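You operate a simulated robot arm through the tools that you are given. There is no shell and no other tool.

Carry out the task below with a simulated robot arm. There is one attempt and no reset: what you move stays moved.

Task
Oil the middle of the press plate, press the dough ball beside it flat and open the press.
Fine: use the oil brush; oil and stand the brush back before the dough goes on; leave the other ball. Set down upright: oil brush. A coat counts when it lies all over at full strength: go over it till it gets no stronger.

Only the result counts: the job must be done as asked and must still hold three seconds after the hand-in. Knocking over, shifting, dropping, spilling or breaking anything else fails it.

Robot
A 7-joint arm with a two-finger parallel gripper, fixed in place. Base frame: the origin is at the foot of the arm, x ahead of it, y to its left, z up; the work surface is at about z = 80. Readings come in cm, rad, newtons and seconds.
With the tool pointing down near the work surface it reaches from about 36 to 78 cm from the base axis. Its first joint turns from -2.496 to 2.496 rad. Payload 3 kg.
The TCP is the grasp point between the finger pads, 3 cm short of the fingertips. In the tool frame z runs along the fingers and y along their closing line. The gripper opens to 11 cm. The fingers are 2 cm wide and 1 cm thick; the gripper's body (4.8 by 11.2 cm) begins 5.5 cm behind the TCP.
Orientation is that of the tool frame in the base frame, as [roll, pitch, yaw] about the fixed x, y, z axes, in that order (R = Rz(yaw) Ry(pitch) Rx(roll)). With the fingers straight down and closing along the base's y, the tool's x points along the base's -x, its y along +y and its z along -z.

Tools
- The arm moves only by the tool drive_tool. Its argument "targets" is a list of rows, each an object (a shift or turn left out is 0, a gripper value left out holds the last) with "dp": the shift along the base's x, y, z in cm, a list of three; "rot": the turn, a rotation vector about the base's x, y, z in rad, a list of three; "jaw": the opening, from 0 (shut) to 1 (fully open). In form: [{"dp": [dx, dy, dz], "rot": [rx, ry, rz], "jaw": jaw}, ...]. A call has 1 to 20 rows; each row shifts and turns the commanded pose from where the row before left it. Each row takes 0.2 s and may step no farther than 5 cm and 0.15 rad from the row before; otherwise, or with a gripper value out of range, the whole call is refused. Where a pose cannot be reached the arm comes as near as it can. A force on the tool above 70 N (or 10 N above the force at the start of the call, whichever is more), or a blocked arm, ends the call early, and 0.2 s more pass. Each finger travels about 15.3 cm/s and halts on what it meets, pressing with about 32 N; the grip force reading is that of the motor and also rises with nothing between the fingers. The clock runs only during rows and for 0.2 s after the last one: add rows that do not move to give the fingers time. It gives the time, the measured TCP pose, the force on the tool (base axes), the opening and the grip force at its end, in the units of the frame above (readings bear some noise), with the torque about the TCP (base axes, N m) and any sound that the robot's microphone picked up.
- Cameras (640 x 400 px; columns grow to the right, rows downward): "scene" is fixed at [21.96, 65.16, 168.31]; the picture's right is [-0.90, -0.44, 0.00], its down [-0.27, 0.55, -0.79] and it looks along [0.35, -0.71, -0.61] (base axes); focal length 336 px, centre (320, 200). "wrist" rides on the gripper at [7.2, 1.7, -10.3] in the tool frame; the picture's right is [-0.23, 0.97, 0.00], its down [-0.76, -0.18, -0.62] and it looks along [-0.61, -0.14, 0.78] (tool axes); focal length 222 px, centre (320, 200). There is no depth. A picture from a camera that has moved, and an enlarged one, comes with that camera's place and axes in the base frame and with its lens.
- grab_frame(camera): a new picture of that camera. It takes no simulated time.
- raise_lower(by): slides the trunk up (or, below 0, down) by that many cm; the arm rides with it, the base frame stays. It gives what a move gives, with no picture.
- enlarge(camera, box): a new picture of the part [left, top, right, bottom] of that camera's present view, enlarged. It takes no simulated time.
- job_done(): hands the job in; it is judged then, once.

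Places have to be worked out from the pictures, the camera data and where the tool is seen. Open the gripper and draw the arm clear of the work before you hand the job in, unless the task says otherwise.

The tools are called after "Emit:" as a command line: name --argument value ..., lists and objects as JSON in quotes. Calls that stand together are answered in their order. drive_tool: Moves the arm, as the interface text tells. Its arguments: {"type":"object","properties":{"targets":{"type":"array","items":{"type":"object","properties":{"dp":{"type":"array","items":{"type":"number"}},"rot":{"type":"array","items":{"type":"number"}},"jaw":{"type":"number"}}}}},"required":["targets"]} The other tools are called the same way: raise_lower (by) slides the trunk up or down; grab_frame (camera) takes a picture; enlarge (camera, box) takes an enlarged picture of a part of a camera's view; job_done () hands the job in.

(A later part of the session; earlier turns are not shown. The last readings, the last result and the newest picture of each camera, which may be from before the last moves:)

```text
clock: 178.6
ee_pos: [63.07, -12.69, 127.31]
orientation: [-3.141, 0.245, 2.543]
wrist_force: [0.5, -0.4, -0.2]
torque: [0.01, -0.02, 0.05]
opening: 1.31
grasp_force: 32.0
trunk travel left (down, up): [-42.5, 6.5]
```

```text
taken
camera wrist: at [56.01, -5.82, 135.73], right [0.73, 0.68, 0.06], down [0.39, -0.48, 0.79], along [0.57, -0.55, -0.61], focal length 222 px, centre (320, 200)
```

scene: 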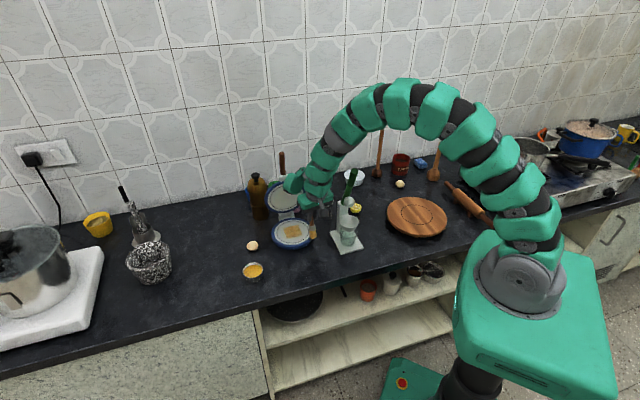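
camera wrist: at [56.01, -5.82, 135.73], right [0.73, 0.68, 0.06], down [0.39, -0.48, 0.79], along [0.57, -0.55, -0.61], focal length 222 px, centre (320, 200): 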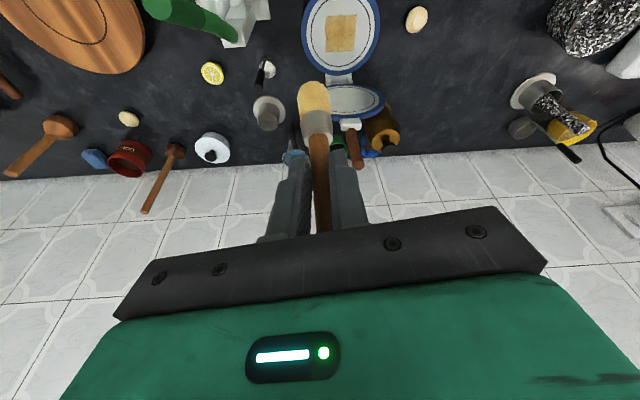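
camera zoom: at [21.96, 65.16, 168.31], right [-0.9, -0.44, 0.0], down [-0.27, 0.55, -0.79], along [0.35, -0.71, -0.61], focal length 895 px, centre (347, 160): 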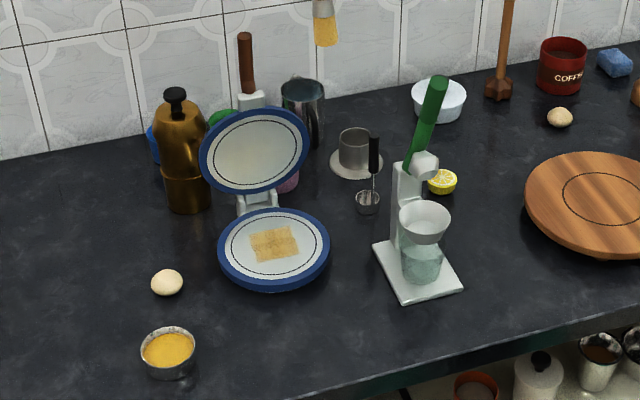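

The coat looks the same as in the previous clear view, so it is at full strength. Now I carry the brush back above its stand.

Emit:
drive_tool --targets '[{"dp": [0, -4, 0], "rot": [0, 0, 0.0207]}, {"dp": [0, -4, 0], "rot": [0, 0, 0.0207]}, {"dp": [0, -4, 0], "rot": [0, 0, 0.0207]}, {"dp": [0, -4, 0], "rot": [0, 0, 0.0207]}, {"dp": [0, -4, 0], "rot": [0, 0, 0.0207]}, {"dp": [0, -3.9, 0], "rot": [0, 0, 0.0207]}, {"dp": [3.4, 0, -3]}, {"dp": [3.4, 0, -3]}, {"dp": [0, 0, -4]}, {"dp": [0, 0, -4]}, {"dp": [0, 0, 0]}]'

Emit:
enlarge --camera "scene" --box '[290, 100, 370, 220]'

Emit:
grab_frame --camera "wrist"

```text
clock: 181.0
ee_pos: [70.12, -36.51, 113.34]
orientation: [3.142, 0.246, 2.671]
wrist_force: [0.2, -0.1, 0.2]
torque: [0.01, -0.01, -0.01]
opening: 1.34
grasp_force: 32.2
trunk travel left (down, up): [-42.5, 6.5]
```

```text
3.33 times, centred on (330, 160) of scene
camera zoom: at [21.96, 65.16, 168.31], right [-0.9, -0.44, 0.0], down [-0.27, 0.55, -0.79], along [0.35, -0.71, -0.61], focal length 1119 px, centre (287, 333)
```

zoom: 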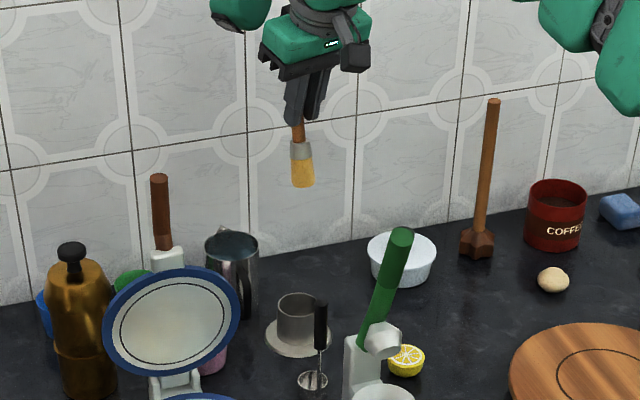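

```text
taken
camera wrist: at [62.23, -30.44, 121.76], right [0.64, 0.77, 0.06], down [0.44, -0.43, 0.79], along [0.63, -0.48, -0.61], focal length 222 px, centre (320, 200)
```

wrist: 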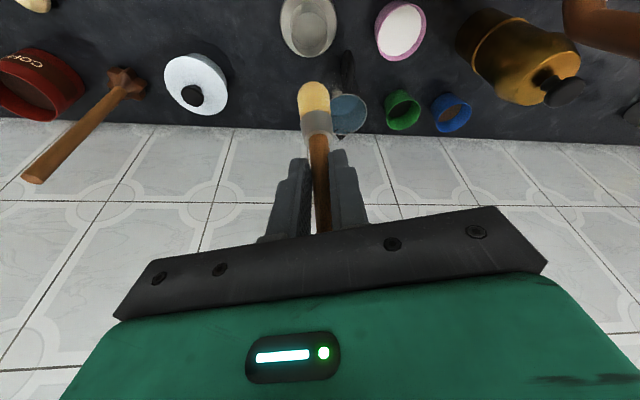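

Emit:
enlarge --camera "wrist" --box '[270, 60, 370, 160]'

Emit:
enlarge --camera "scene" --box '[310, 120, 350, 160]'

```text
4.00 times, centred on (320, 110) of wrist
camera zoom: at [62.23, -30.44, 121.76], right [0.64, 0.77, 0.06], down [0.44, -0.43, 0.79], along [0.63, -0.48, -0.61], focal length 888 px, centre (320, 560)
```

zoom: 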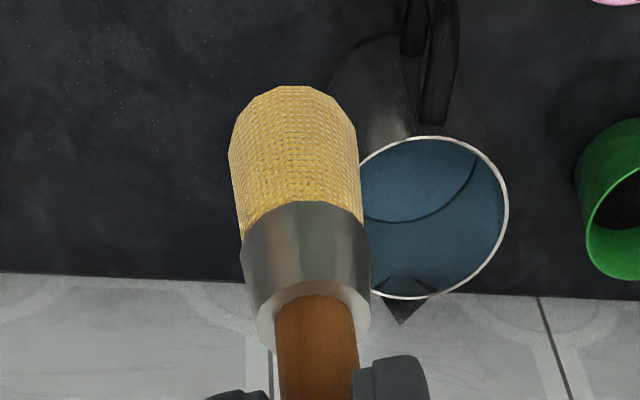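

```text
10.00 times, centred on (330, 140) of scene
camera zoom: at [21.96, 65.16, 168.31], right [-0.9, -0.44, 0.0], down [-0.27, 0.55, -0.79], along [0.35, -0.71, -0.61], focal length 3358 px, centre (220, 800)
```

zoom: 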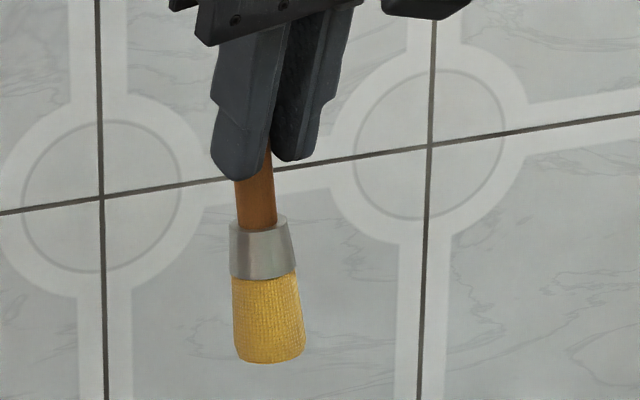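

The brush now leans about 0.12 rad with its bottom toward the robot. I tilt the tool back out by 0.12 rad and re-measure.

Emit:
drive_tool --targets '[{"rot": [-0.0545, -0.107, 0]}, {"dp": [0, 0, 0]}]'

Emit:
enlarge --camera "scene" --box '[310, 120, 350, 160]'

Emit:
enlarge --camera "wrist" --box '[270, 40, 370, 140]'

```text
clock: 181.6
ee_pos: [70.03, -36.52, 113.53]
orientation: [3.141, 0.366, 2.67]
wrist_force: [-0.2, 0.2, 0.1]
torque: [-0.03, 0.04, -0.01]
opening: 1.33
grasp_force: 31.6
trunk travel left (down, up): [-42.5, 6.5]
```

```text
10.00 times, centred on (330, 140) of scene
camera zoom: at [21.96, 65.16, 168.31], right [-0.9, -0.44, 0.0], down [-0.27, 0.55, -0.79], along [0.35, -0.71, -0.61], focal length 3358 px, centre (220, 800)
```

zoom: 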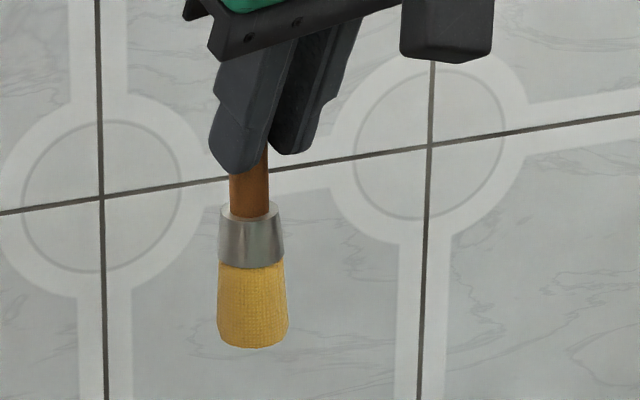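

```text
4.00 times, centred on (320, 90) of wrist
camera zoom: at [61.37, -30.12, 120.63], right [0.63, 0.77, 0.08], down [0.35, -0.38, 0.85], along [0.69, -0.51, -0.51], focal length 888 px, centre (320, 640)
```

zoom: 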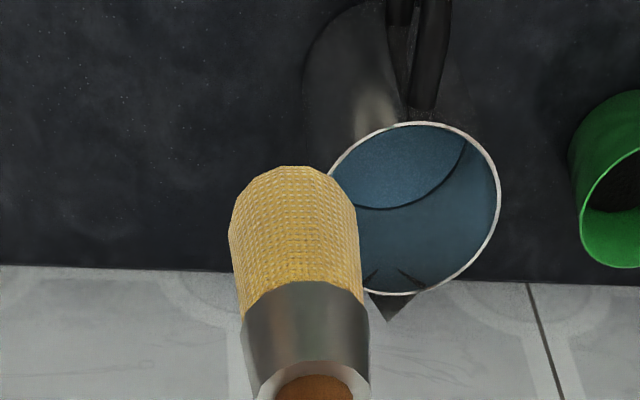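

The brush is now vertical to within a couple of degrees. It has slid up in the grip, with the tip about 9.6–10 cm below the TCP. I descend to just above the cup rim and check alignment.

Emit:
drive_tool --targets '[{"dp": [-0.25, 0.1, -4]}, {"dp": [0, 0, -4]}, {"dp": [0, 0, -4]}, {"dp": [0, 0, -3]}, {"dp": [0, 0, -1.5]}, {"dp": [0, 0, 0]}]'

Emit:
enlarge --camera "scene" --box '[300, 165, 350, 225]'

Emit:
grab_frame --camera "wrist"

```text
clock: 183.0
ee_pos: [69.78, -36.44, 96.89]
orientation: [-3.14, 0.367, 2.671]
wrist_force: [-0.1, -0.4, 0.3]
torque: [0.02, -0.02, 0.0]
opening: 1.33
grasp_force: 31.8
trunk travel left (down, up): [-42.5, 6.5]
```

```text
6.67 times, centred on (325, 195) of scene
camera zoom: at [21.96, 65.16, 168.31], right [-0.9, -0.44, 0.0], down [-0.27, 0.55, -0.79], along [0.35, -0.71, -0.61], focal length 2239 px, centre (287, 233)
```

zoom: 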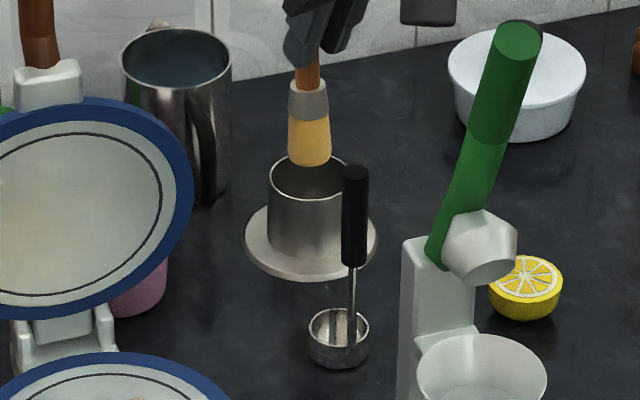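

```text
taken
camera wrist: at [61.13, -30.05, 104.09], right [0.63, 0.77, 0.08], down [0.35, -0.38, 0.85], along [0.69, -0.51, -0.51], focal length 222 px, centre (320, 200)
```

wrist: 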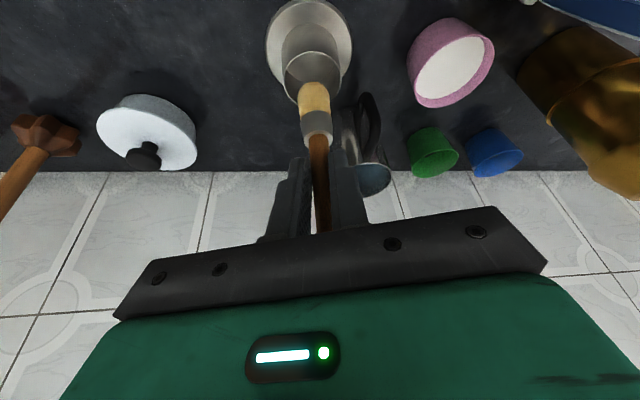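

The brush is about 1.5 cm above the rim and well aligned; I nudge it 0.3 cm inward and descend into the cup gently.

Emit:
drive_tool --targets '[{"dp": [-0.2, 0.2, -1]}, {"dp": [0, 0, -1.2]}, {"dp": [0, 0, 0]}]'

Emit:
enlarge --camera "scene" --box '[300, 165, 350, 225]'

Emit:
enlarge --camera "wrist" --box '[250, 0, 380, 130]'

```text
clock: 183.8
ee_pos: [69.64, -36.37, 94.84]
orientation: [3.141, 0.366, 2.672]
wrist_force: [-0.2, -0.3, -0.7]
torque: [0.02, 0.02, -0.02]
opening: 1.3
grasp_force: 32.3
trunk travel left (down, up): [-42.5, 6.5]
```

```text
6.67 times, centred on (325, 195) of scene
camera zoom: at [21.96, 65.16, 168.31], right [-0.9, -0.44, 0.0], down [-0.27, 0.55, -0.79], along [0.35, -0.71, -0.61], focal length 2239 px, centre (287, 233)
```

zoom: 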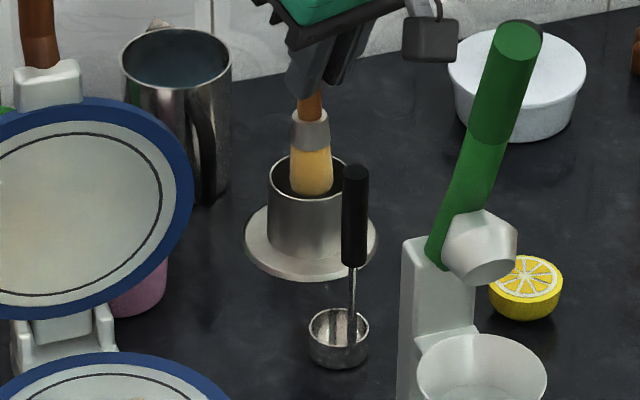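

```text
3.08 times, centred on (315, 65) of wrist
camera zoom: at [60.89, -29.86, 101.98], right [0.63, 0.77, 0.08], down [0.35, -0.38, 0.85], along [0.69, -0.51, -0.51], focal length 684 px, centre (335, 615)
```

zoom: 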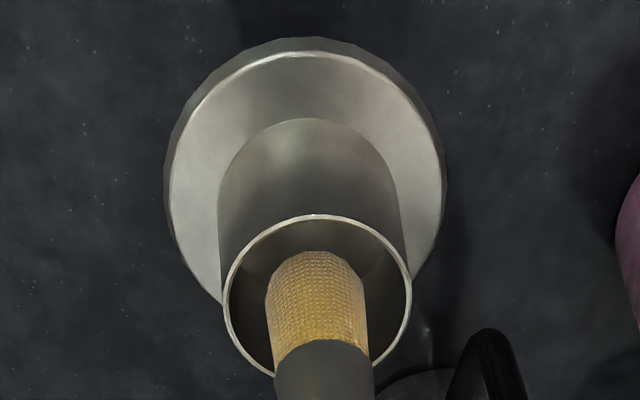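

The brush enters the cup cleanly. I continue down slowly until the bottom is felt.

Emit:
drive_tool --targets '[{"dp": [0, 0, -1.2]}, {"dp": [0, 0, -1.0]}, {"dp": [0, 0, 0]}]'

Emit:
enlarge --camera "scene" --box '[300, 165, 350, 225]'

```text
clock: 184.6
ee_pos: [69.46, -36.35, 92.63]
orientation: [-3.14, 0.366, 2.669]
wrist_force: [-0.3, 0.7, -0.8]
torque: [-0.02, 0.01, -0.01]
opening: 1.34
grasp_force: 32.0
trunk travel left (down, up): [-42.5, 6.5]
```

```text
6.67 times, centred on (325, 195) of scene
camera zoom: at [21.96, 65.16, 168.31], right [-0.9, -0.44, 0.0], down [-0.27, 0.55, -0.79], along [0.35, -0.71, -0.61], focal length 2239 px, centre (287, 233)
```

zoom: 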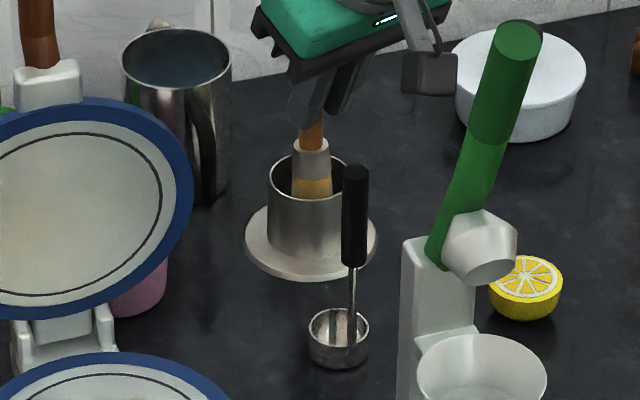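

Emit:
drive_tool --targets '[{"dp": [0, 0, -0.7]}, {"dp": [0, 0, -0.4]}, {"dp": [0, 0, 0]}]'

```text
clock: 185.4
ee_pos: [69.44, -36.31, 91.61]
orientation: [-3.14, 0.367, 2.671]
wrist_force: [-0.4, 0.4, 0.7]
torque: [-0.03, 0.0, 0.01]
opening: 1.35
grasp_force: 32.3
trunk travel left (down, up): [-42.5, 6.5]
```

Emit:
drive_tool --targets '[{"dp": [0, 0, -0.2]}, {"dp": [0, 0, -0.15]}, {"dp": [0, 0, 0]}]'

Emit:
enlarge --camera "scene" --box '[300, 165, 350, 225]'

```text
clock: 186.2
ee_pos: [69.59, -36.45, 91.02]
orientation: [3.141, 0.367, 2.67]
wrist_force: [-0.4, -0.1, 0.0]
torque: [-0.01, 0.03, 0.02]
opening: 1.33
grasp_force: 31.4
trunk travel left (down, up): [-42.5, 6.5]
```

```text
6.67 times, centred on (325, 195) of scene
camera zoom: at [21.96, 65.16, 168.31], right [-0.9, -0.44, 0.0], down [-0.27, 0.55, -0.79], along [0.35, -0.71, -0.61], focal length 2239 px, centre (287, 233)
```

zoom: 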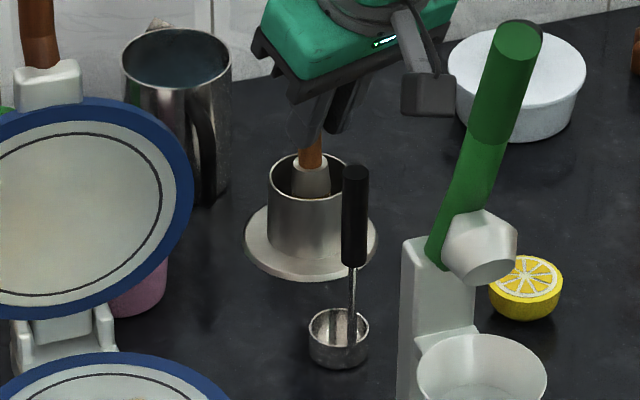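

Emit:
drive_tool --targets '[{"dp": [0, 0, -0.3]}, {"dp": [0, 0, -0.15]}, {"dp": [0, 0, 0]}]'

```text
clock: 187.0
ee_pos: [69.52, -36.26, 90.82]
orientation: [3.141, 0.368, 2.671]
wrist_force: [0.1, -1.0, 11.7]
torque: [-0.21, -0.21, -0.02]
opening: 1.32
grasp_force: 32.4
trunk travel left (down, up): [-42.5, 6.5]
```

Bottom contact at 11.7 N. I relieve slightly and check the brush before releasing.

Emit:
drive_tool --targets '[{"dp": [0, 0, 0.06]}, {"dp": [0, 0, 0]}]'

Emit:
enlarge --camera "scene" --box '[300, 150, 350, 210]'

Emit:
grab_frame --camera "wrist"

```text
clock: 187.6
ee_pos: [69.64, -36.36, 90.87]
orientation: [3.141, 0.37, 2.67]
wrist_force: [1.7, -1.1, 13.1]
torque: [-0.27, -0.48, -0.03]
opening: 1.32
grasp_force: 32.1
trunk travel left (down, up): [-42.5, 6.5]
```

```text
6.67 times, centred on (325, 180) of scene
camera zoom: at [21.96, 65.16, 168.31], right [-0.9, -0.44, 0.0], down [-0.27, 0.55, -0.79], along [0.35, -0.71, -0.61], focal length 2239 px, centre (287, 333)
```

zoom: 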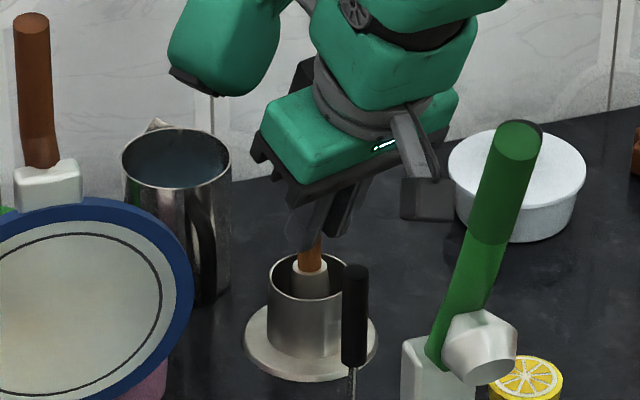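

```text
taken
camera wrist: at [60.88, -29.88, 98.07], right [0.63, 0.77, 0.08], down [0.35, -0.38, 0.86], along [0.69, -0.51, -0.51], focal length 222 px, centre (320, 200)
```

wrist: 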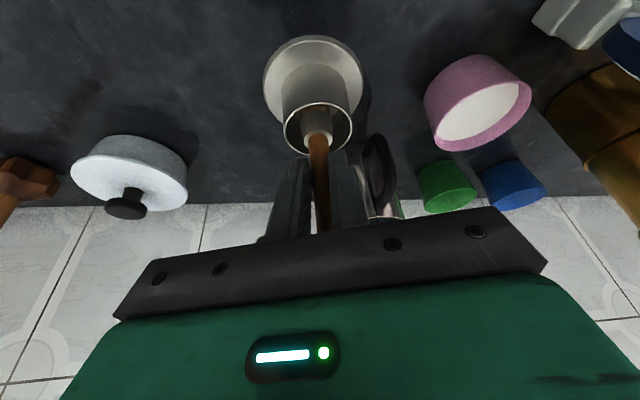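

The brush stands straight in its cup. I open the fingers moderately and watch it.

Emit:
drive_tool --targets '[{"jaw": 0.2}, {"jaw": 0.45}, {"jaw": 0.5}, {"jaw": 0.5}]'

Emit:
enlarge --camera "scene" --box '[300, 150, 350, 210]'

Emit:
grab_frame --camera "wrist"

```text
clock: 188.6
ee_pos: [69.51, -36.41, 90.84]
orientation: [3.141, 0.368, 2.671]
wrist_force: [-0.6, 0.3, -1.0]
torque: [-0.01, 0.0, -0.02]
opening: 5.51
grasp_force: 0.0
trunk travel left (down, up): [-42.5, 6.5]
```

```text
6.67 times, centred on (325, 180) of scene
camera zoom: at [21.96, 65.16, 168.31], right [-0.9, -0.44, 0.0], down [-0.27, 0.55, -0.79], along [0.35, -0.71, -0.61], focal length 2239 px, centre (287, 333)
```

zoom: 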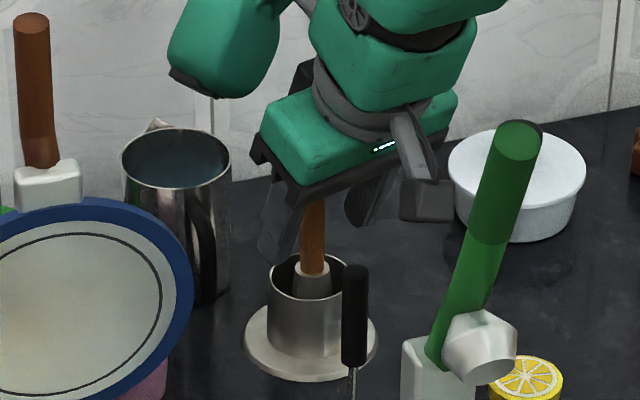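

```text
taken
camera wrist: at [60.9, -29.88, 97.98], right [0.63, 0.77, 0.08], down [0.35, -0.38, 0.85], along [0.69, -0.51, -0.51], focal length 222 px, centre (320, 200)
```

wrist: 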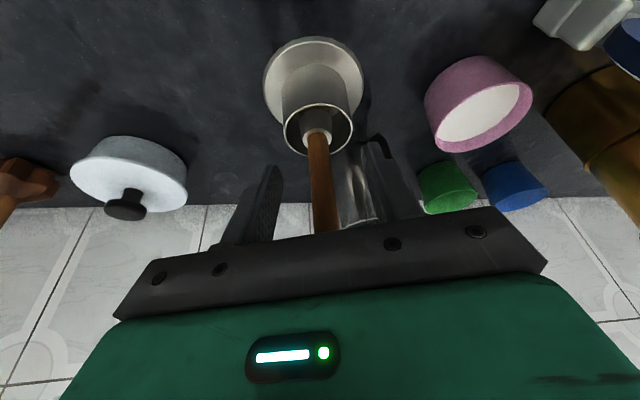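

The brush stays upright. I back out along the tool axis.

Emit:
drive_tool --targets '[{"dp": [-0.48, 0.245, 1.4]}, {"dp": [-0.64, 0.33, 1.87]}, {"dp": [-1.28, 0.65, 3.74]}, {"dp": [-1.28, 0.65, 3.74]}, {"dp": [-1.28, 0.65, 3.74]}, {"dp": [0, 0, 4]}, {"dp": [0, 0, 0]}]'

Emit:
enlarge --camera "scene" --box '[290, 150, 370, 230]'

Emit:
grab_frame --camera "wrist"

```text
clock: 190.2
ee_pos: [64.43, -33.72, 109.38]
orientation: [-3.141, 0.367, 2.671]
wrist_force: [-0.8, -0.9, 0.4]
torque: [0.01, 0.03, -0.01]
opening: 5.48
grasp_force: 0.1
trunk travel left (down, up): [-42.5, 6.5]
```

```text
5.00 times, centred on (330, 190) of scene
camera zoom: at [21.96, 65.16, 168.31], right [-0.9, -0.44, 0.0], down [-0.27, 0.55, -0.79], along [0.35, -0.71, -0.61], focal length 1679 px, centre (270, 250)
```

zoom: 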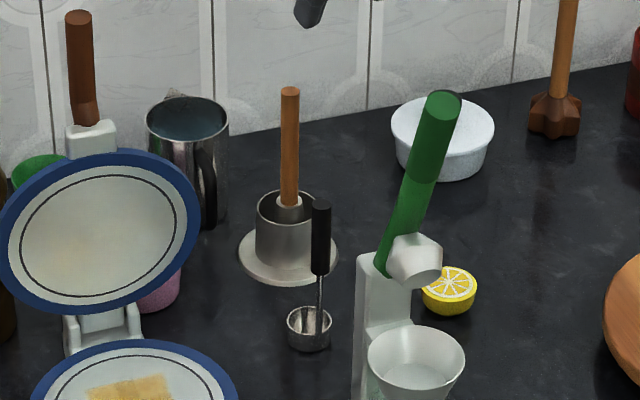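

```text
taken
camera wrist: at [55.73, -27.29, 116.58], right [0.63, 0.77, 0.08], down [0.35, -0.38, 0.85], along [0.69, -0.51, -0.51], focal length 222 px, centre (320, 200)
```

wrist: 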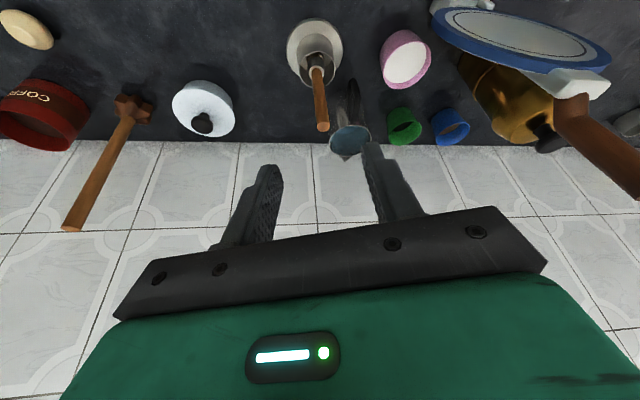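

The brush is standing upright again in its holder. Next is the dough ball near (80.9, -0.3): I rise, swing over toward it, face straight outward and increase the tilt to about 0.6.

Emit:
drive_tool --targets '[{"dp": [-0.5, 0, 4.8]}, {"dp": [-0.5, 0, 4.8]}, {"dp": [-0.5, 0, 4.5]}, {"dp": [0, 4.2, 0], "rot": [0, 0, 0.059], "jaw": 0.65}, {"dp": [0, 4.2, 0], "rot": [0, 0, 0.059]}, {"dp": [0, 4.2, 0], "rot": [0, 0, 0.059]}, {"dp": [0, 4.2, 0], "rot": [0, 0, 0.059]}, {"dp": [0, 4.2, 0], "rot": [0, 0, 0.059]}, {"dp": [0, 4.2, 0], "rot": [0, 0, 0.059]}, {"dp": [0, 4.2, 0], "rot": [0, 0, 0.059]}, {"dp": [0, 4, 0], "rot": [0, 0, 0.058]}, {"dp": [0, 0, 0]}]'

Emit:
grab_frame --camera "wrist"

```text
clock: 192.8
ee_pos: [63.1, -0.33, 123.37]
orientation: [-3.141, 0.366, 3.141]
wrist_force: [-0.1, 0.3, 0.2]
torque: [-0.01, -0.01, 0.01]
opening: 7.15
grasp_force: 0.1
trunk travel left (down, up): [-42.5, 6.5]
```

```text
taken
camera wrist: at [52.56, 1.44, 130.62], right [0.21, 0.97, 0.08], down [0.49, -0.18, 0.85], along [0.85, -0.14, -0.51], focal length 222 px, centre (320, 200)
```

wrist: 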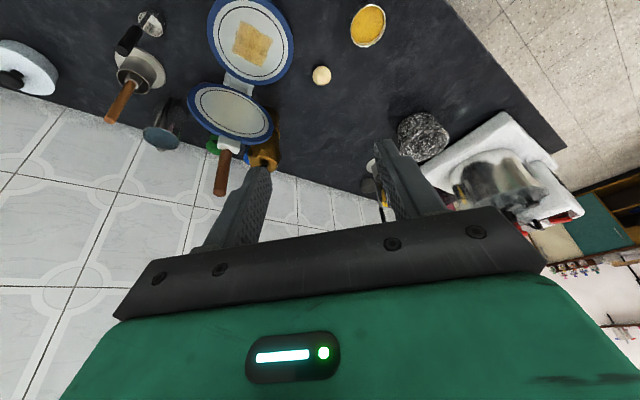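

Ball confirmed at (80.95, -0.25). I tilt further and descend to a pre-grasp point 12 cm back along the approach line.

Emit:
drive_tool --targets '[{"dp": [1.41, 0.01, -4.3], "rot": [0, -0.115, 0]}, {"dp": [1.41, 0.01, -4.3], "rot": [0, -0.115, 0]}, {"dp": [1.41, 0.01, -4.3]}, {"dp": [1.41, 0.01, -4.3]}, {"dp": [1.41, 0.01, -4.3]}, {"dp": [1.41, 0.01, -4.3]}, {"dp": [1.41, 0.01, -4.3]}, {"dp": [0, 0, 0]}]'

Emit:
grab_frame --camera "wrist"

Emit:
grab_frame --camera "scene"

```text
clock: 194.6
ee_pos: [73.05, -0.36, 93.34]
orientation: [3.141, 0.597, -3.141]
wrist_force: [0.8, 0.1, -0.7]
torque: [0.0, 0.04, -0.04]
opening: 7.17
grasp_force: 0.0
trunk travel left (down, up): [-42.5, 6.5]
```

```text
taken
camera wrist: at [61.21, 1.54, 97.96], right [0.19, 0.97, 0.13], down [0.28, -0.18, 0.94], along [0.94, -0.14, -0.31], focal length 222 px, centre (320, 200)
```

wrist: 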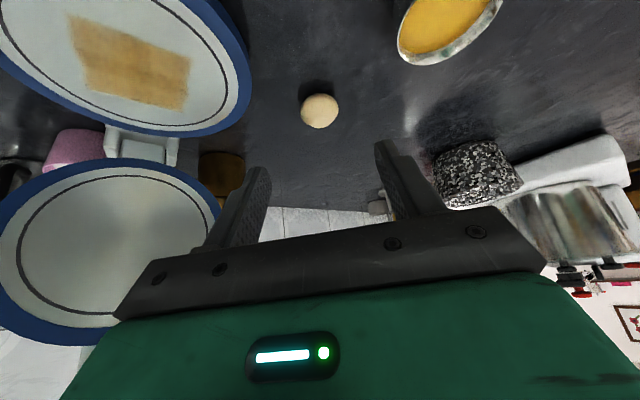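

```text
taken
```

scene: 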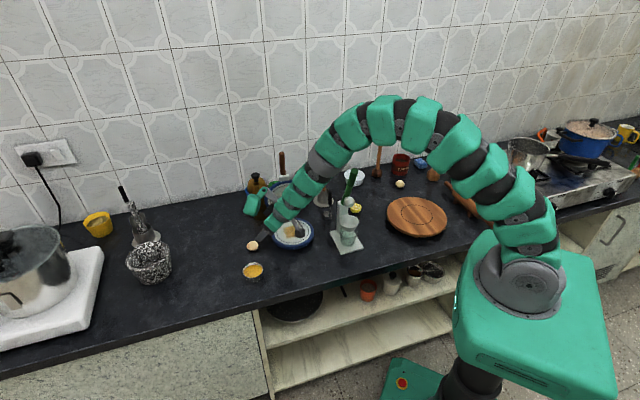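

The ball lies on the approach line between the fingers. I advance along it in steps.

Emit:
drive_tool --targets '[{"dp": [2.25, 0, -3.31]}, {"dp": [2.25, 0.05, -3.31]}, {"dp": [1.4, 0.05, -2.0]}, {"dp": [0, 0, 0]}]'

Emit:
grab_frame --camera "wrist"

Emit:
enlarge --camera "scene" --box '[220, 200, 320, 280]'

```text
clock: 195.6
ee_pos: [78.99, -0.15, 84.71]
orientation: [-3.142, 0.596, 3.14]
wrist_force: [0.3, 0.5, -0.7]
torque: [-0.02, -0.01, 0.02]
opening: 7.14
grasp_force: 0.0
trunk travel left (down, up): [-42.5, 6.5]
```

```text
taken
camera wrist: at [67.15, 1.59, 89.28], right [0.19, 0.97, 0.13], down [0.28, -0.18, 0.94], along [0.94, -0.14, -0.31], focal length 222 px, centre (320, 200)
```

wrist: 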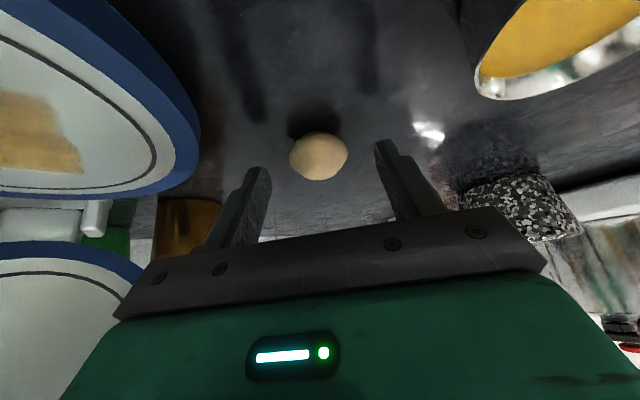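

```text
5.00 times, centred on (270, 240) of scene
camera zoom: at [21.96, 65.16, 168.31], right [-0.9, -0.44, 0.0], down [-0.27, 0.55, -0.79], along [0.35, -0.71, -0.61], focal length 1679 px, centre (570, 0)
```

zoom: 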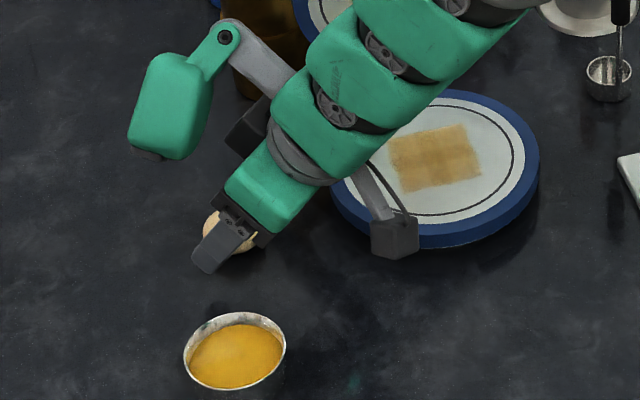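

Reach is fine; the ball is centred, just beyond the fingertips. I advance 1.5 cm more to straddle it and check the force.

Emit:
drive_tool --targets '[{"dp": [0.45, 0, -0.65]}, {"dp": [0.39, 0, -0.55]}, {"dp": [0, 0, 0]}]'

Emit:
grab_frame --camera "wrist"

Emit:
enlarge --camera "scene" --box '[230, 225, 280, 265]'

```text
clock: 196.4
ee_pos: [79.88, -0.11, 83.46]
orientation: [3.141, 0.599, 3.141]
wrist_force: [-0.3, 0.1, 0.2]
torque: [0.02, 0.01, 0.01]
opening: 7.15
grasp_force: 0.1
trunk travel left (down, up): [-42.5, 6.5]
```

```text
taken
camera wrist: at [67.94, 1.62, 88.0], right [0.19, 0.97, 0.13], down [0.28, -0.18, 0.94], along [0.94, -0.14, -0.31], focal length 222 px, centre (320, 200)
```

wrist: 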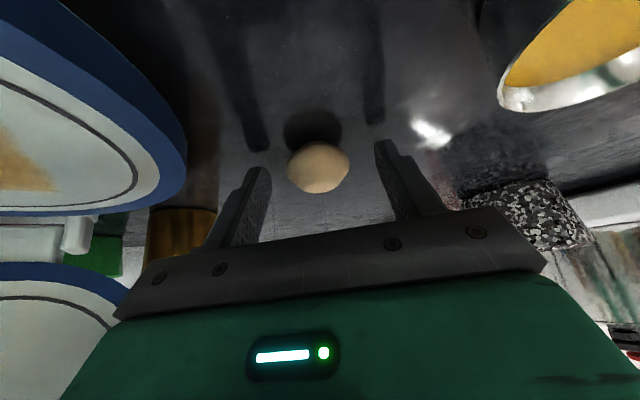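

```text
10.00 times, centred on (255, 245) of scene
camera zoom: at [21.96, 65.16, 168.31], right [-0.9, -0.44, 0.0], down [-0.27, 0.55, -0.79], along [0.35, -0.71, -0.61], focal length 3358 px, centre (970, -250)
```

zoom: 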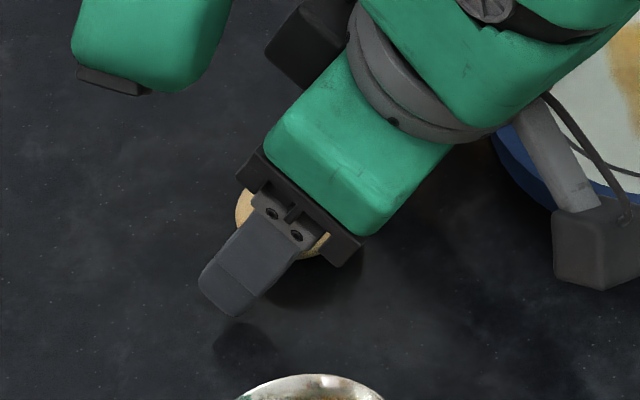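

The ball sits between the pads. I close gently to slightly under its width.

Emit:
drive_tool --targets '[{"jaw": 0.45}, {"jaw": 0.36}, {"jaw": 0.33}, {"jaw": 0.33}]'

Emit:
grab_frame --camera "wrist"

```text
clock: 197.4
ee_pos: [79.7, -0.24, 83.33]
orientation: [3.141, 0.598, 3.14]
wrist_force: [1.5, -0.3, 1.6]
torque: [0.03, -0.07, -0.04]
opening: 4.8
grasp_force: 31.9
trunk travel left (down, up): [-42.5, 6.5]
```

```text
taken
camera wrist: at [67.92, 1.61, 88.01], right [0.19, 0.97, 0.13], down [0.28, -0.18, 0.94], along [0.94, -0.14, -0.31], focal length 222 px, centre (320, 200)
```

wrist: 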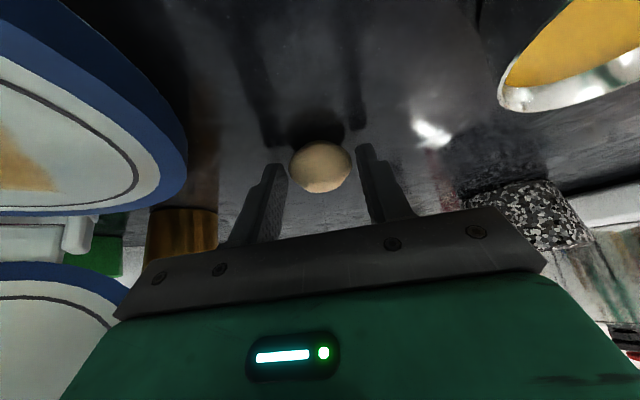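

The ball is held at 4.8 cm opening. I lift it straight up and check.

Emit:
drive_tool --targets '[{"dp": [0, 0, 1]}, {"dp": [0, 0, 2.5]}, {"dp": [0, 0, 3.5]}, {"dp": [0, 0, 0]}]'

Emit:
grab_frame --camera "wrist"

Emit:
enlarge --camera "scene" --box '[220, 200, 320, 280]'

```text
clock: 198.4
ee_pos: [79.85, -0.24, 90.4]
orientation: [3.138, 0.595, 3.141]
wrist_force: [-0.4, -0.2, -0.9]
torque: [0.03, -0.01, -0.01]
opening: 4.75
grasp_force: 31.7
trunk travel left (down, up): [-42.5, 6.5]
```

```text
taken
camera wrist: at [67.94, 1.58, 95.11], right [0.19, 0.97, 0.13], down [0.28, -0.18, 0.94], along [0.94, -0.14, -0.31], focal length 222 px, centre (320, 200)
```

wrist: 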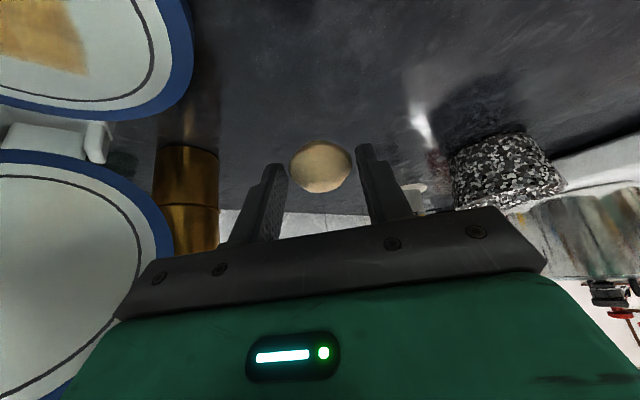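

```text
5.00 times, centred on (270, 240) of scene
camera zoom: at [21.96, 65.16, 168.31], right [-0.9, -0.44, 0.0], down [-0.27, 0.55, -0.79], along [0.35, -0.71, -0.61], focal length 1679 px, centre (570, 0)
```

zoom: 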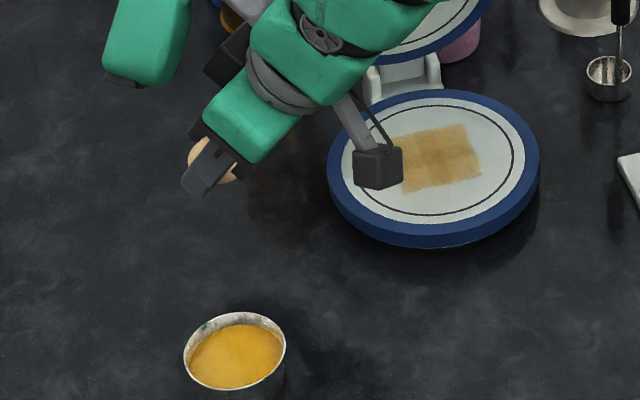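

The ball is lifted securely. I carry it over the plate centre.

Emit:
drive_tool --targets '[{"dp": [-2.43, -2.84, 0.3], "rot": [0, 0, -0.04]}, {"dp": [-2.43, -2.84, 0], "rot": [0, 0, -0.04]}, {"dp": [-2.43, -2.84, 0], "rot": [0, 0, -0.04]}, {"dp": [-2.43, -2.84, 0], "rot": [0, 0, -0.04]}, {"dp": [0, 0, 0]}]'

Emit:
grab_frame --camera "wrist"

Emit:
enlarge --camera "scene" --box '[250, 180, 340, 260]'

```text
clock: 199.6
ee_pos: [70.0, -11.69, 90.51]
orientation: [3.141, 0.597, 2.981]
wrist_force: [-1.0, 0.1, -0.9]
torque: [0.01, 0.01, 0.0]
opening: 4.75
grasp_force: 31.9
trunk travel left (down, up): [-42.5, 6.5]
```

```text
taken
camera wrist: at [58.42, -8.0, 95.19], right [0.34, 0.93, 0.13], down [0.25, -0.22, 0.94], along [0.91, -0.29, -0.31], focal length 222 px, centre (320, 200)
```

wrist: 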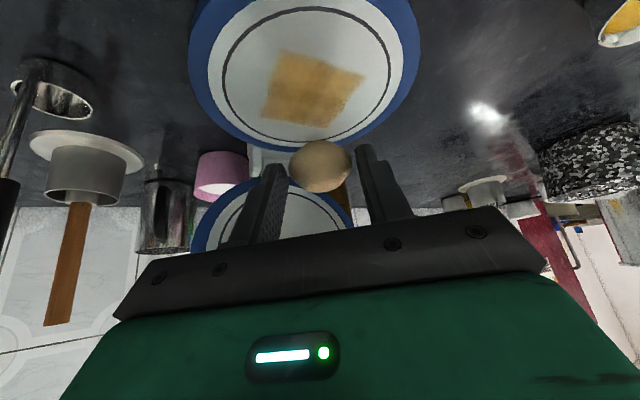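

```text
5.00 times, centred on (295, 220) of scene
camera zoom: at [21.96, 65.16, 168.31], right [-0.9, -0.44, 0.0], down [-0.27, 0.55, -0.79], along [0.35, -0.71, -0.61], focal length 1679 px, centre (445, 100)
```

zoom: 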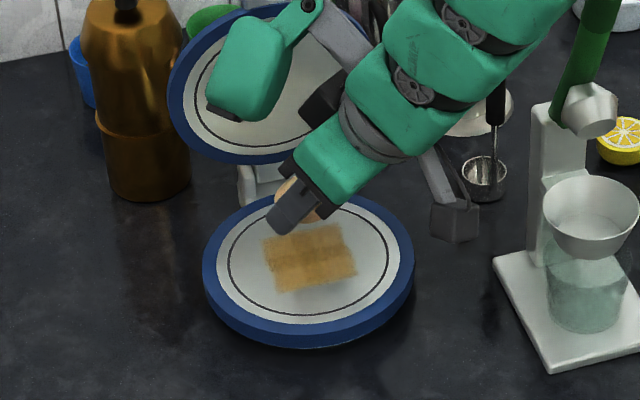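

The ball is over the middle of the coat. I lower it, feeling for contact around TCP z ≈ 86.7.

Emit:
drive_tool --targets '[{"dp": [-0.3, 0.2, -1.5]}, {"dp": [0, 0, -1.3]}, {"dp": [0, 0, -0.7]}, {"dp": [0, 0, 0]}]'

Emit:
enlarge --camera "scene" --box '[265, 205, 325, 255]'

Emit:
grab_frame --camera "wrist"

```text
clock: 200.6
ee_pos: [69.66, -11.47, 87.34]
orientation: [3.139, 0.595, 2.982]
wrist_force: [0.0, 0.4, 0.0]
torque: [0.03, 0.01, 0.02]
opening: 4.73
grasp_force: 31.9
trunk travel left (down, up): [-42.5, 6.5]
```

```text
8.00 times, centred on (295, 230) of scene
camera zoom: at [21.96, 65.16, 168.31], right [-0.9, -0.44, 0.0], down [-0.27, 0.55, -0.79], along [0.35, -0.71, -0.61], focal length 2686 px, centre (520, -40)
```

zoom: 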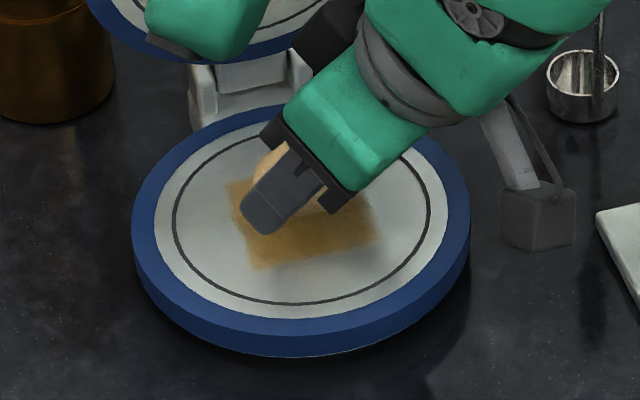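

```text
taken
camera wrist: at [58.21, -7.79, 91.92], right [0.34, 0.93, 0.13], down [0.25, -0.22, 0.94], along [0.91, -0.29, -0.31], focal length 222 px, centre (320, 200)
```

wrist: 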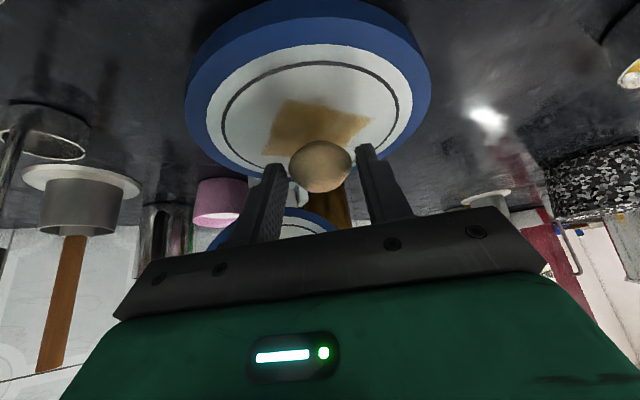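

Ball and coat centre agree to within about 0.3 cm. I lower the last few millimetres.

Emit:
drive_tool --targets '[{"dp": [0, 0, -0.3]}, {"dp": [0, 0, -0.15]}, {"dp": [0, 0, 0]}]'

```text
clock: 201.4
ee_pos: [69.59, -11.49, 86.81]
orientation: [3.141, 0.596, 2.981]
wrist_force: [0.7, -0.2, -0.4]
torque: [-0.04, 0.03, 0.0]
opening: 4.73
grasp_force: 32.0
trunk travel left (down, up): [-42.5, 6.5]
```

Emit:
drive_tool --targets '[{"dp": [0, 0, -0.15]}, {"dp": [0, 0, -0.1]}, {"dp": [0, 0, 0]}]'

Emit:
enlarge --camera "scene" --box '[275, 210, 315, 250]'

```text
clock: 202.2
ee_pos: [69.73, -11.44, 86.61]
orientation: [-3.141, 0.595, 2.979]
wrist_force: [-0.6, 0.6, -0.4]
torque: [0.03, 0.03, 0.01]
opening: 4.77
grasp_force: 32.4
trunk travel left (down, up): [-42.5, 6.5]
```

```text
10.00 times, centred on (295, 230) of scene
camera zoom: at [21.96, 65.16, 168.31], right [-0.9, -0.44, 0.0], down [-0.27, 0.55, -0.79], along [0.35, -0.71, -0.61], focal length 3358 px, centre (570, -100)
```

zoom: 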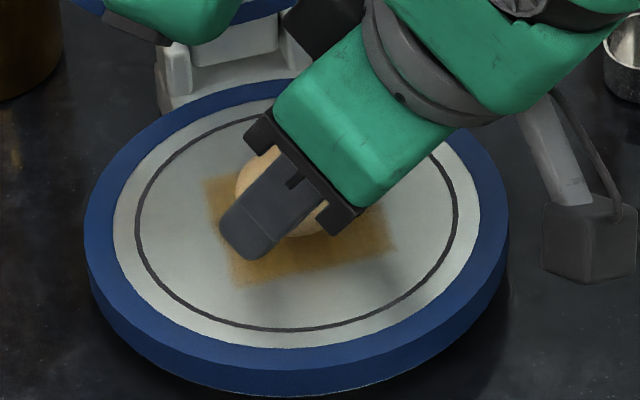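

Emit:
drive_tool --targets '[{"dp": [0, 0, -0.12]}, {"dp": [0, 0, -0.1]}, {"dp": [0, 0, 0]}]'

```text
clock: 203.0
ee_pos: [69.63, -11.37, 86.37]
orientation: [3.141, 0.598, 2.982]
wrist_force: [-0.2, 0.0, 0.1]
torque: [0.0, 0.03, 0.01]
opening: 4.74
grasp_force: 32.0
trunk travel left (down, up): [-42.5, 6.5]
```

Emit:
drive_tool --targets '[{"dp": [0, 0, -0.1]}, {"dp": [0, 0, -0.08]}, {"dp": [0, 0, 0]}]'

```text
clock: 203.8
ee_pos: [69.71, -11.31, 86.14]
orientation: [3.14, 0.596, 2.981]
wrist_force: [-0.2, -0.2, -1.0]
torque: [0.02, -0.01, 0.05]
opening: 4.74
grasp_force: 31.8
trunk travel left (down, up): [-42.5, 6.5]
```

Emit:
enlarge --camera "wrist" --box '[250, 80, 390, 200]'

Emit:
enlarge --camera "scene" --box '[280, 215, 310, 245]'

```text
3.33 times, centred on (320, 140) of wrist
camera zoom: at [58.23, -7.64, 90.74], right [0.34, 0.93, 0.13], down [0.25, -0.22, 0.94], along [0.91, -0.29, -0.31], focal length 740 px, centre (320, 400)
```

zoom: 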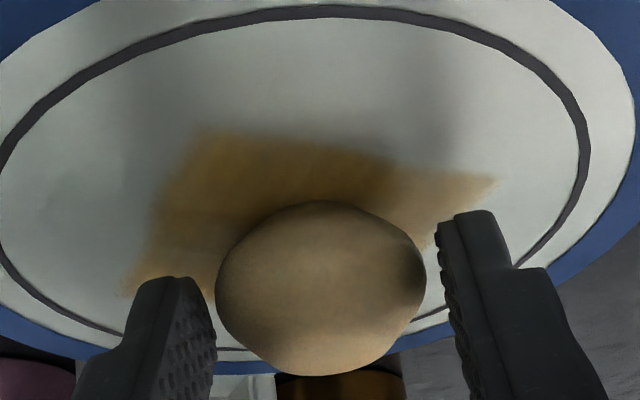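

```text
13.33 times, centred on (295, 230) of scene
camera zoom: at [21.96, 65.16, 168.31], right [-0.9, -0.44, 0.0], down [-0.27, 0.55, -0.79], along [0.35, -0.71, -0.61], focal length 4477 px, centre (653, -200)
```

zoom: 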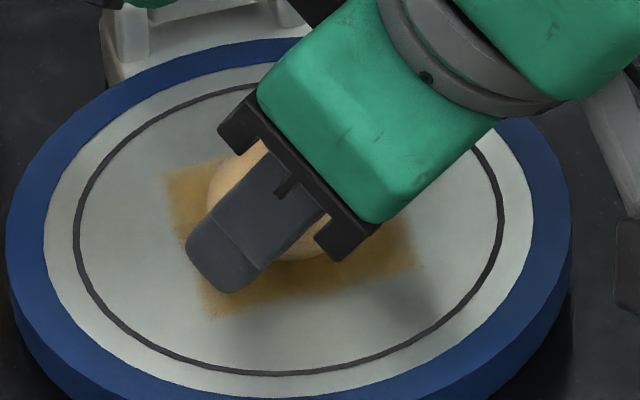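

No contact yet; the plate must be a bit lower than estimated (about 82.4). I continue down carefully.

Emit:
drive_tool --targets '[{"dp": [0.25, -0.1, -0.12]}, {"dp": [0, 0, -0.1]}, {"dp": [0, 0, 0]}]'

```text
clock: 204.6
ee_pos: [70.06, -11.31, 86.03]
orientation: [3.14, 0.599, 2.979]
wrist_force: [-0.8, 1.5, 8.2]
torque: [0.05, -0.08, 0.02]
opening: 4.72
grasp_force: 32.4
trunk travel left (down, up): [-42.5, 6.5]
```

Contact at 8 N: the ball rests on the plate. I release it by opening the fingers.

Emit:
drive_tool --targets '[{"dp": [0, 0, 0.05], "jaw": 0.5}, {"jaw": 0.65}, {"jaw": 0.65}, {"jaw": 0.65}]'

Emit:
enlarge --camera "wrist" --box '[220, 60, 420, 200]'

Emit:
enlarge --camera "scene" --box '[265, 205, 325, 255]'

```text
clock: 205.6
ee_pos: [69.95, -11.38, 85.98]
orientation: [3.139, 0.597, 2.981]
wrist_force: [-0.1, 0.1, 0.3]
torque: [-0.03, 0.04, -0.02]
opening: 7.19
grasp_force: 0.0
trunk travel left (down, up): [-42.5, 6.5]
```

```text
2.86 times, centred on (320, 130) of wrist
camera zoom: at [58.47, -7.74, 90.55], right [0.34, 0.93, 0.13], down [0.25, -0.22, 0.94], along [0.91, -0.29, -0.31], focal length 635 px, centre (320, 400)
```

zoom: 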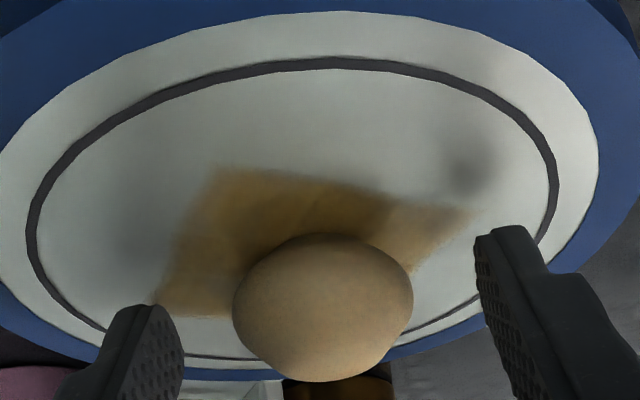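

```text
8.00 times, centred on (295, 230) of scene
camera zoom: at [21.96, 65.16, 168.31], right [-0.9, -0.44, 0.0], down [-0.27, 0.55, -0.79], along [0.35, -0.71, -0.61], focal length 2686 px, centre (520, -40)
```

zoom: 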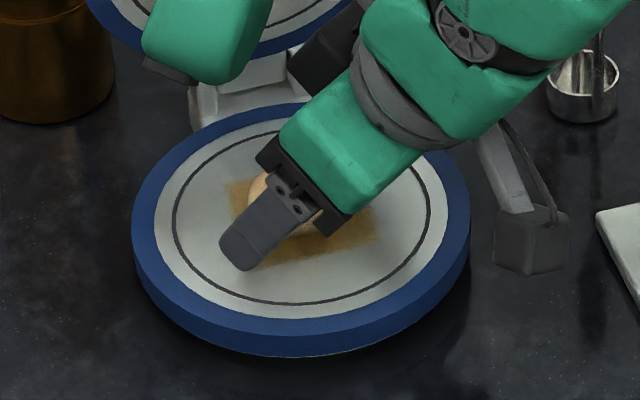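

Released. I back out along the tool axis and look at the ball.

Emit:
drive_tool --targets '[{"dp": [-0.83, 0.13, 1.24]}, {"dp": [-1.67, 0.27, 2.48]}, {"dp": [-2.22, 0.36, 3.31]}, {"dp": [-2.22, 0.36, 3.31]}, {"dp": [-1, 0, 4.5]}, {"dp": [-1, 0, 4.5]}, {"dp": [0, 0, 0]}]'

Emit:
enlarge --camera "scene" --box '[245, 150, 345, 260]'

Emit:
grab_frame --camera "wrist"

```text
clock: 207.2
ee_pos: [60.86, -10.54, 105.47]
orientation: [3.141, 0.597, 2.98]
wrist_force: [-0.1, -0.1, 0.0]
torque: [0.0, -0.03, 0.03]
opening: 7.18
grasp_force: 0.0
trunk travel left (down, up): [-42.5, 6.5]
```

```text
3.64 times, centred on (295, 205) of scene
camera zoom: at [21.96, 65.16, 168.31], right [-0.9, -0.44, 0.0], down [-0.27, 0.55, -0.79], along [0.35, -0.71, -0.61], focal length 1221 px, centre (411, 182)
```

zoom: 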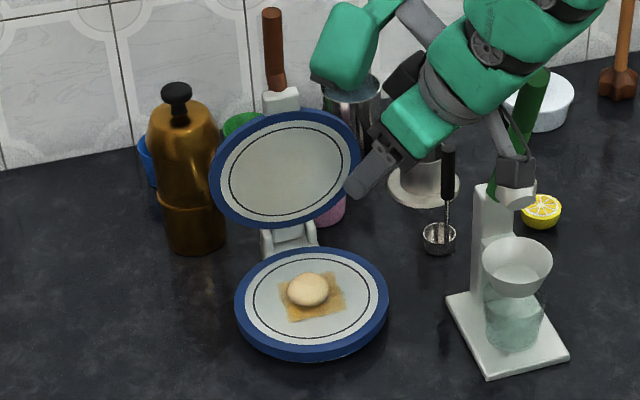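

```text
taken
camera wrist: at [49.43, -6.84, 110.03], right [0.34, 0.93, 0.13], down [0.25, -0.22, 0.94], along [0.91, -0.29, -0.31], focal length 222 px, centre (320, 200)
```

wrist: 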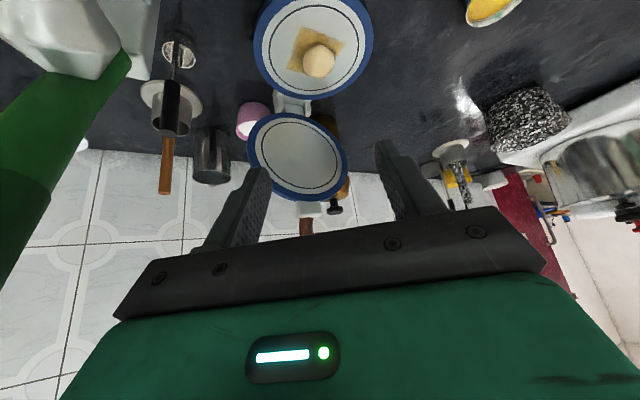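

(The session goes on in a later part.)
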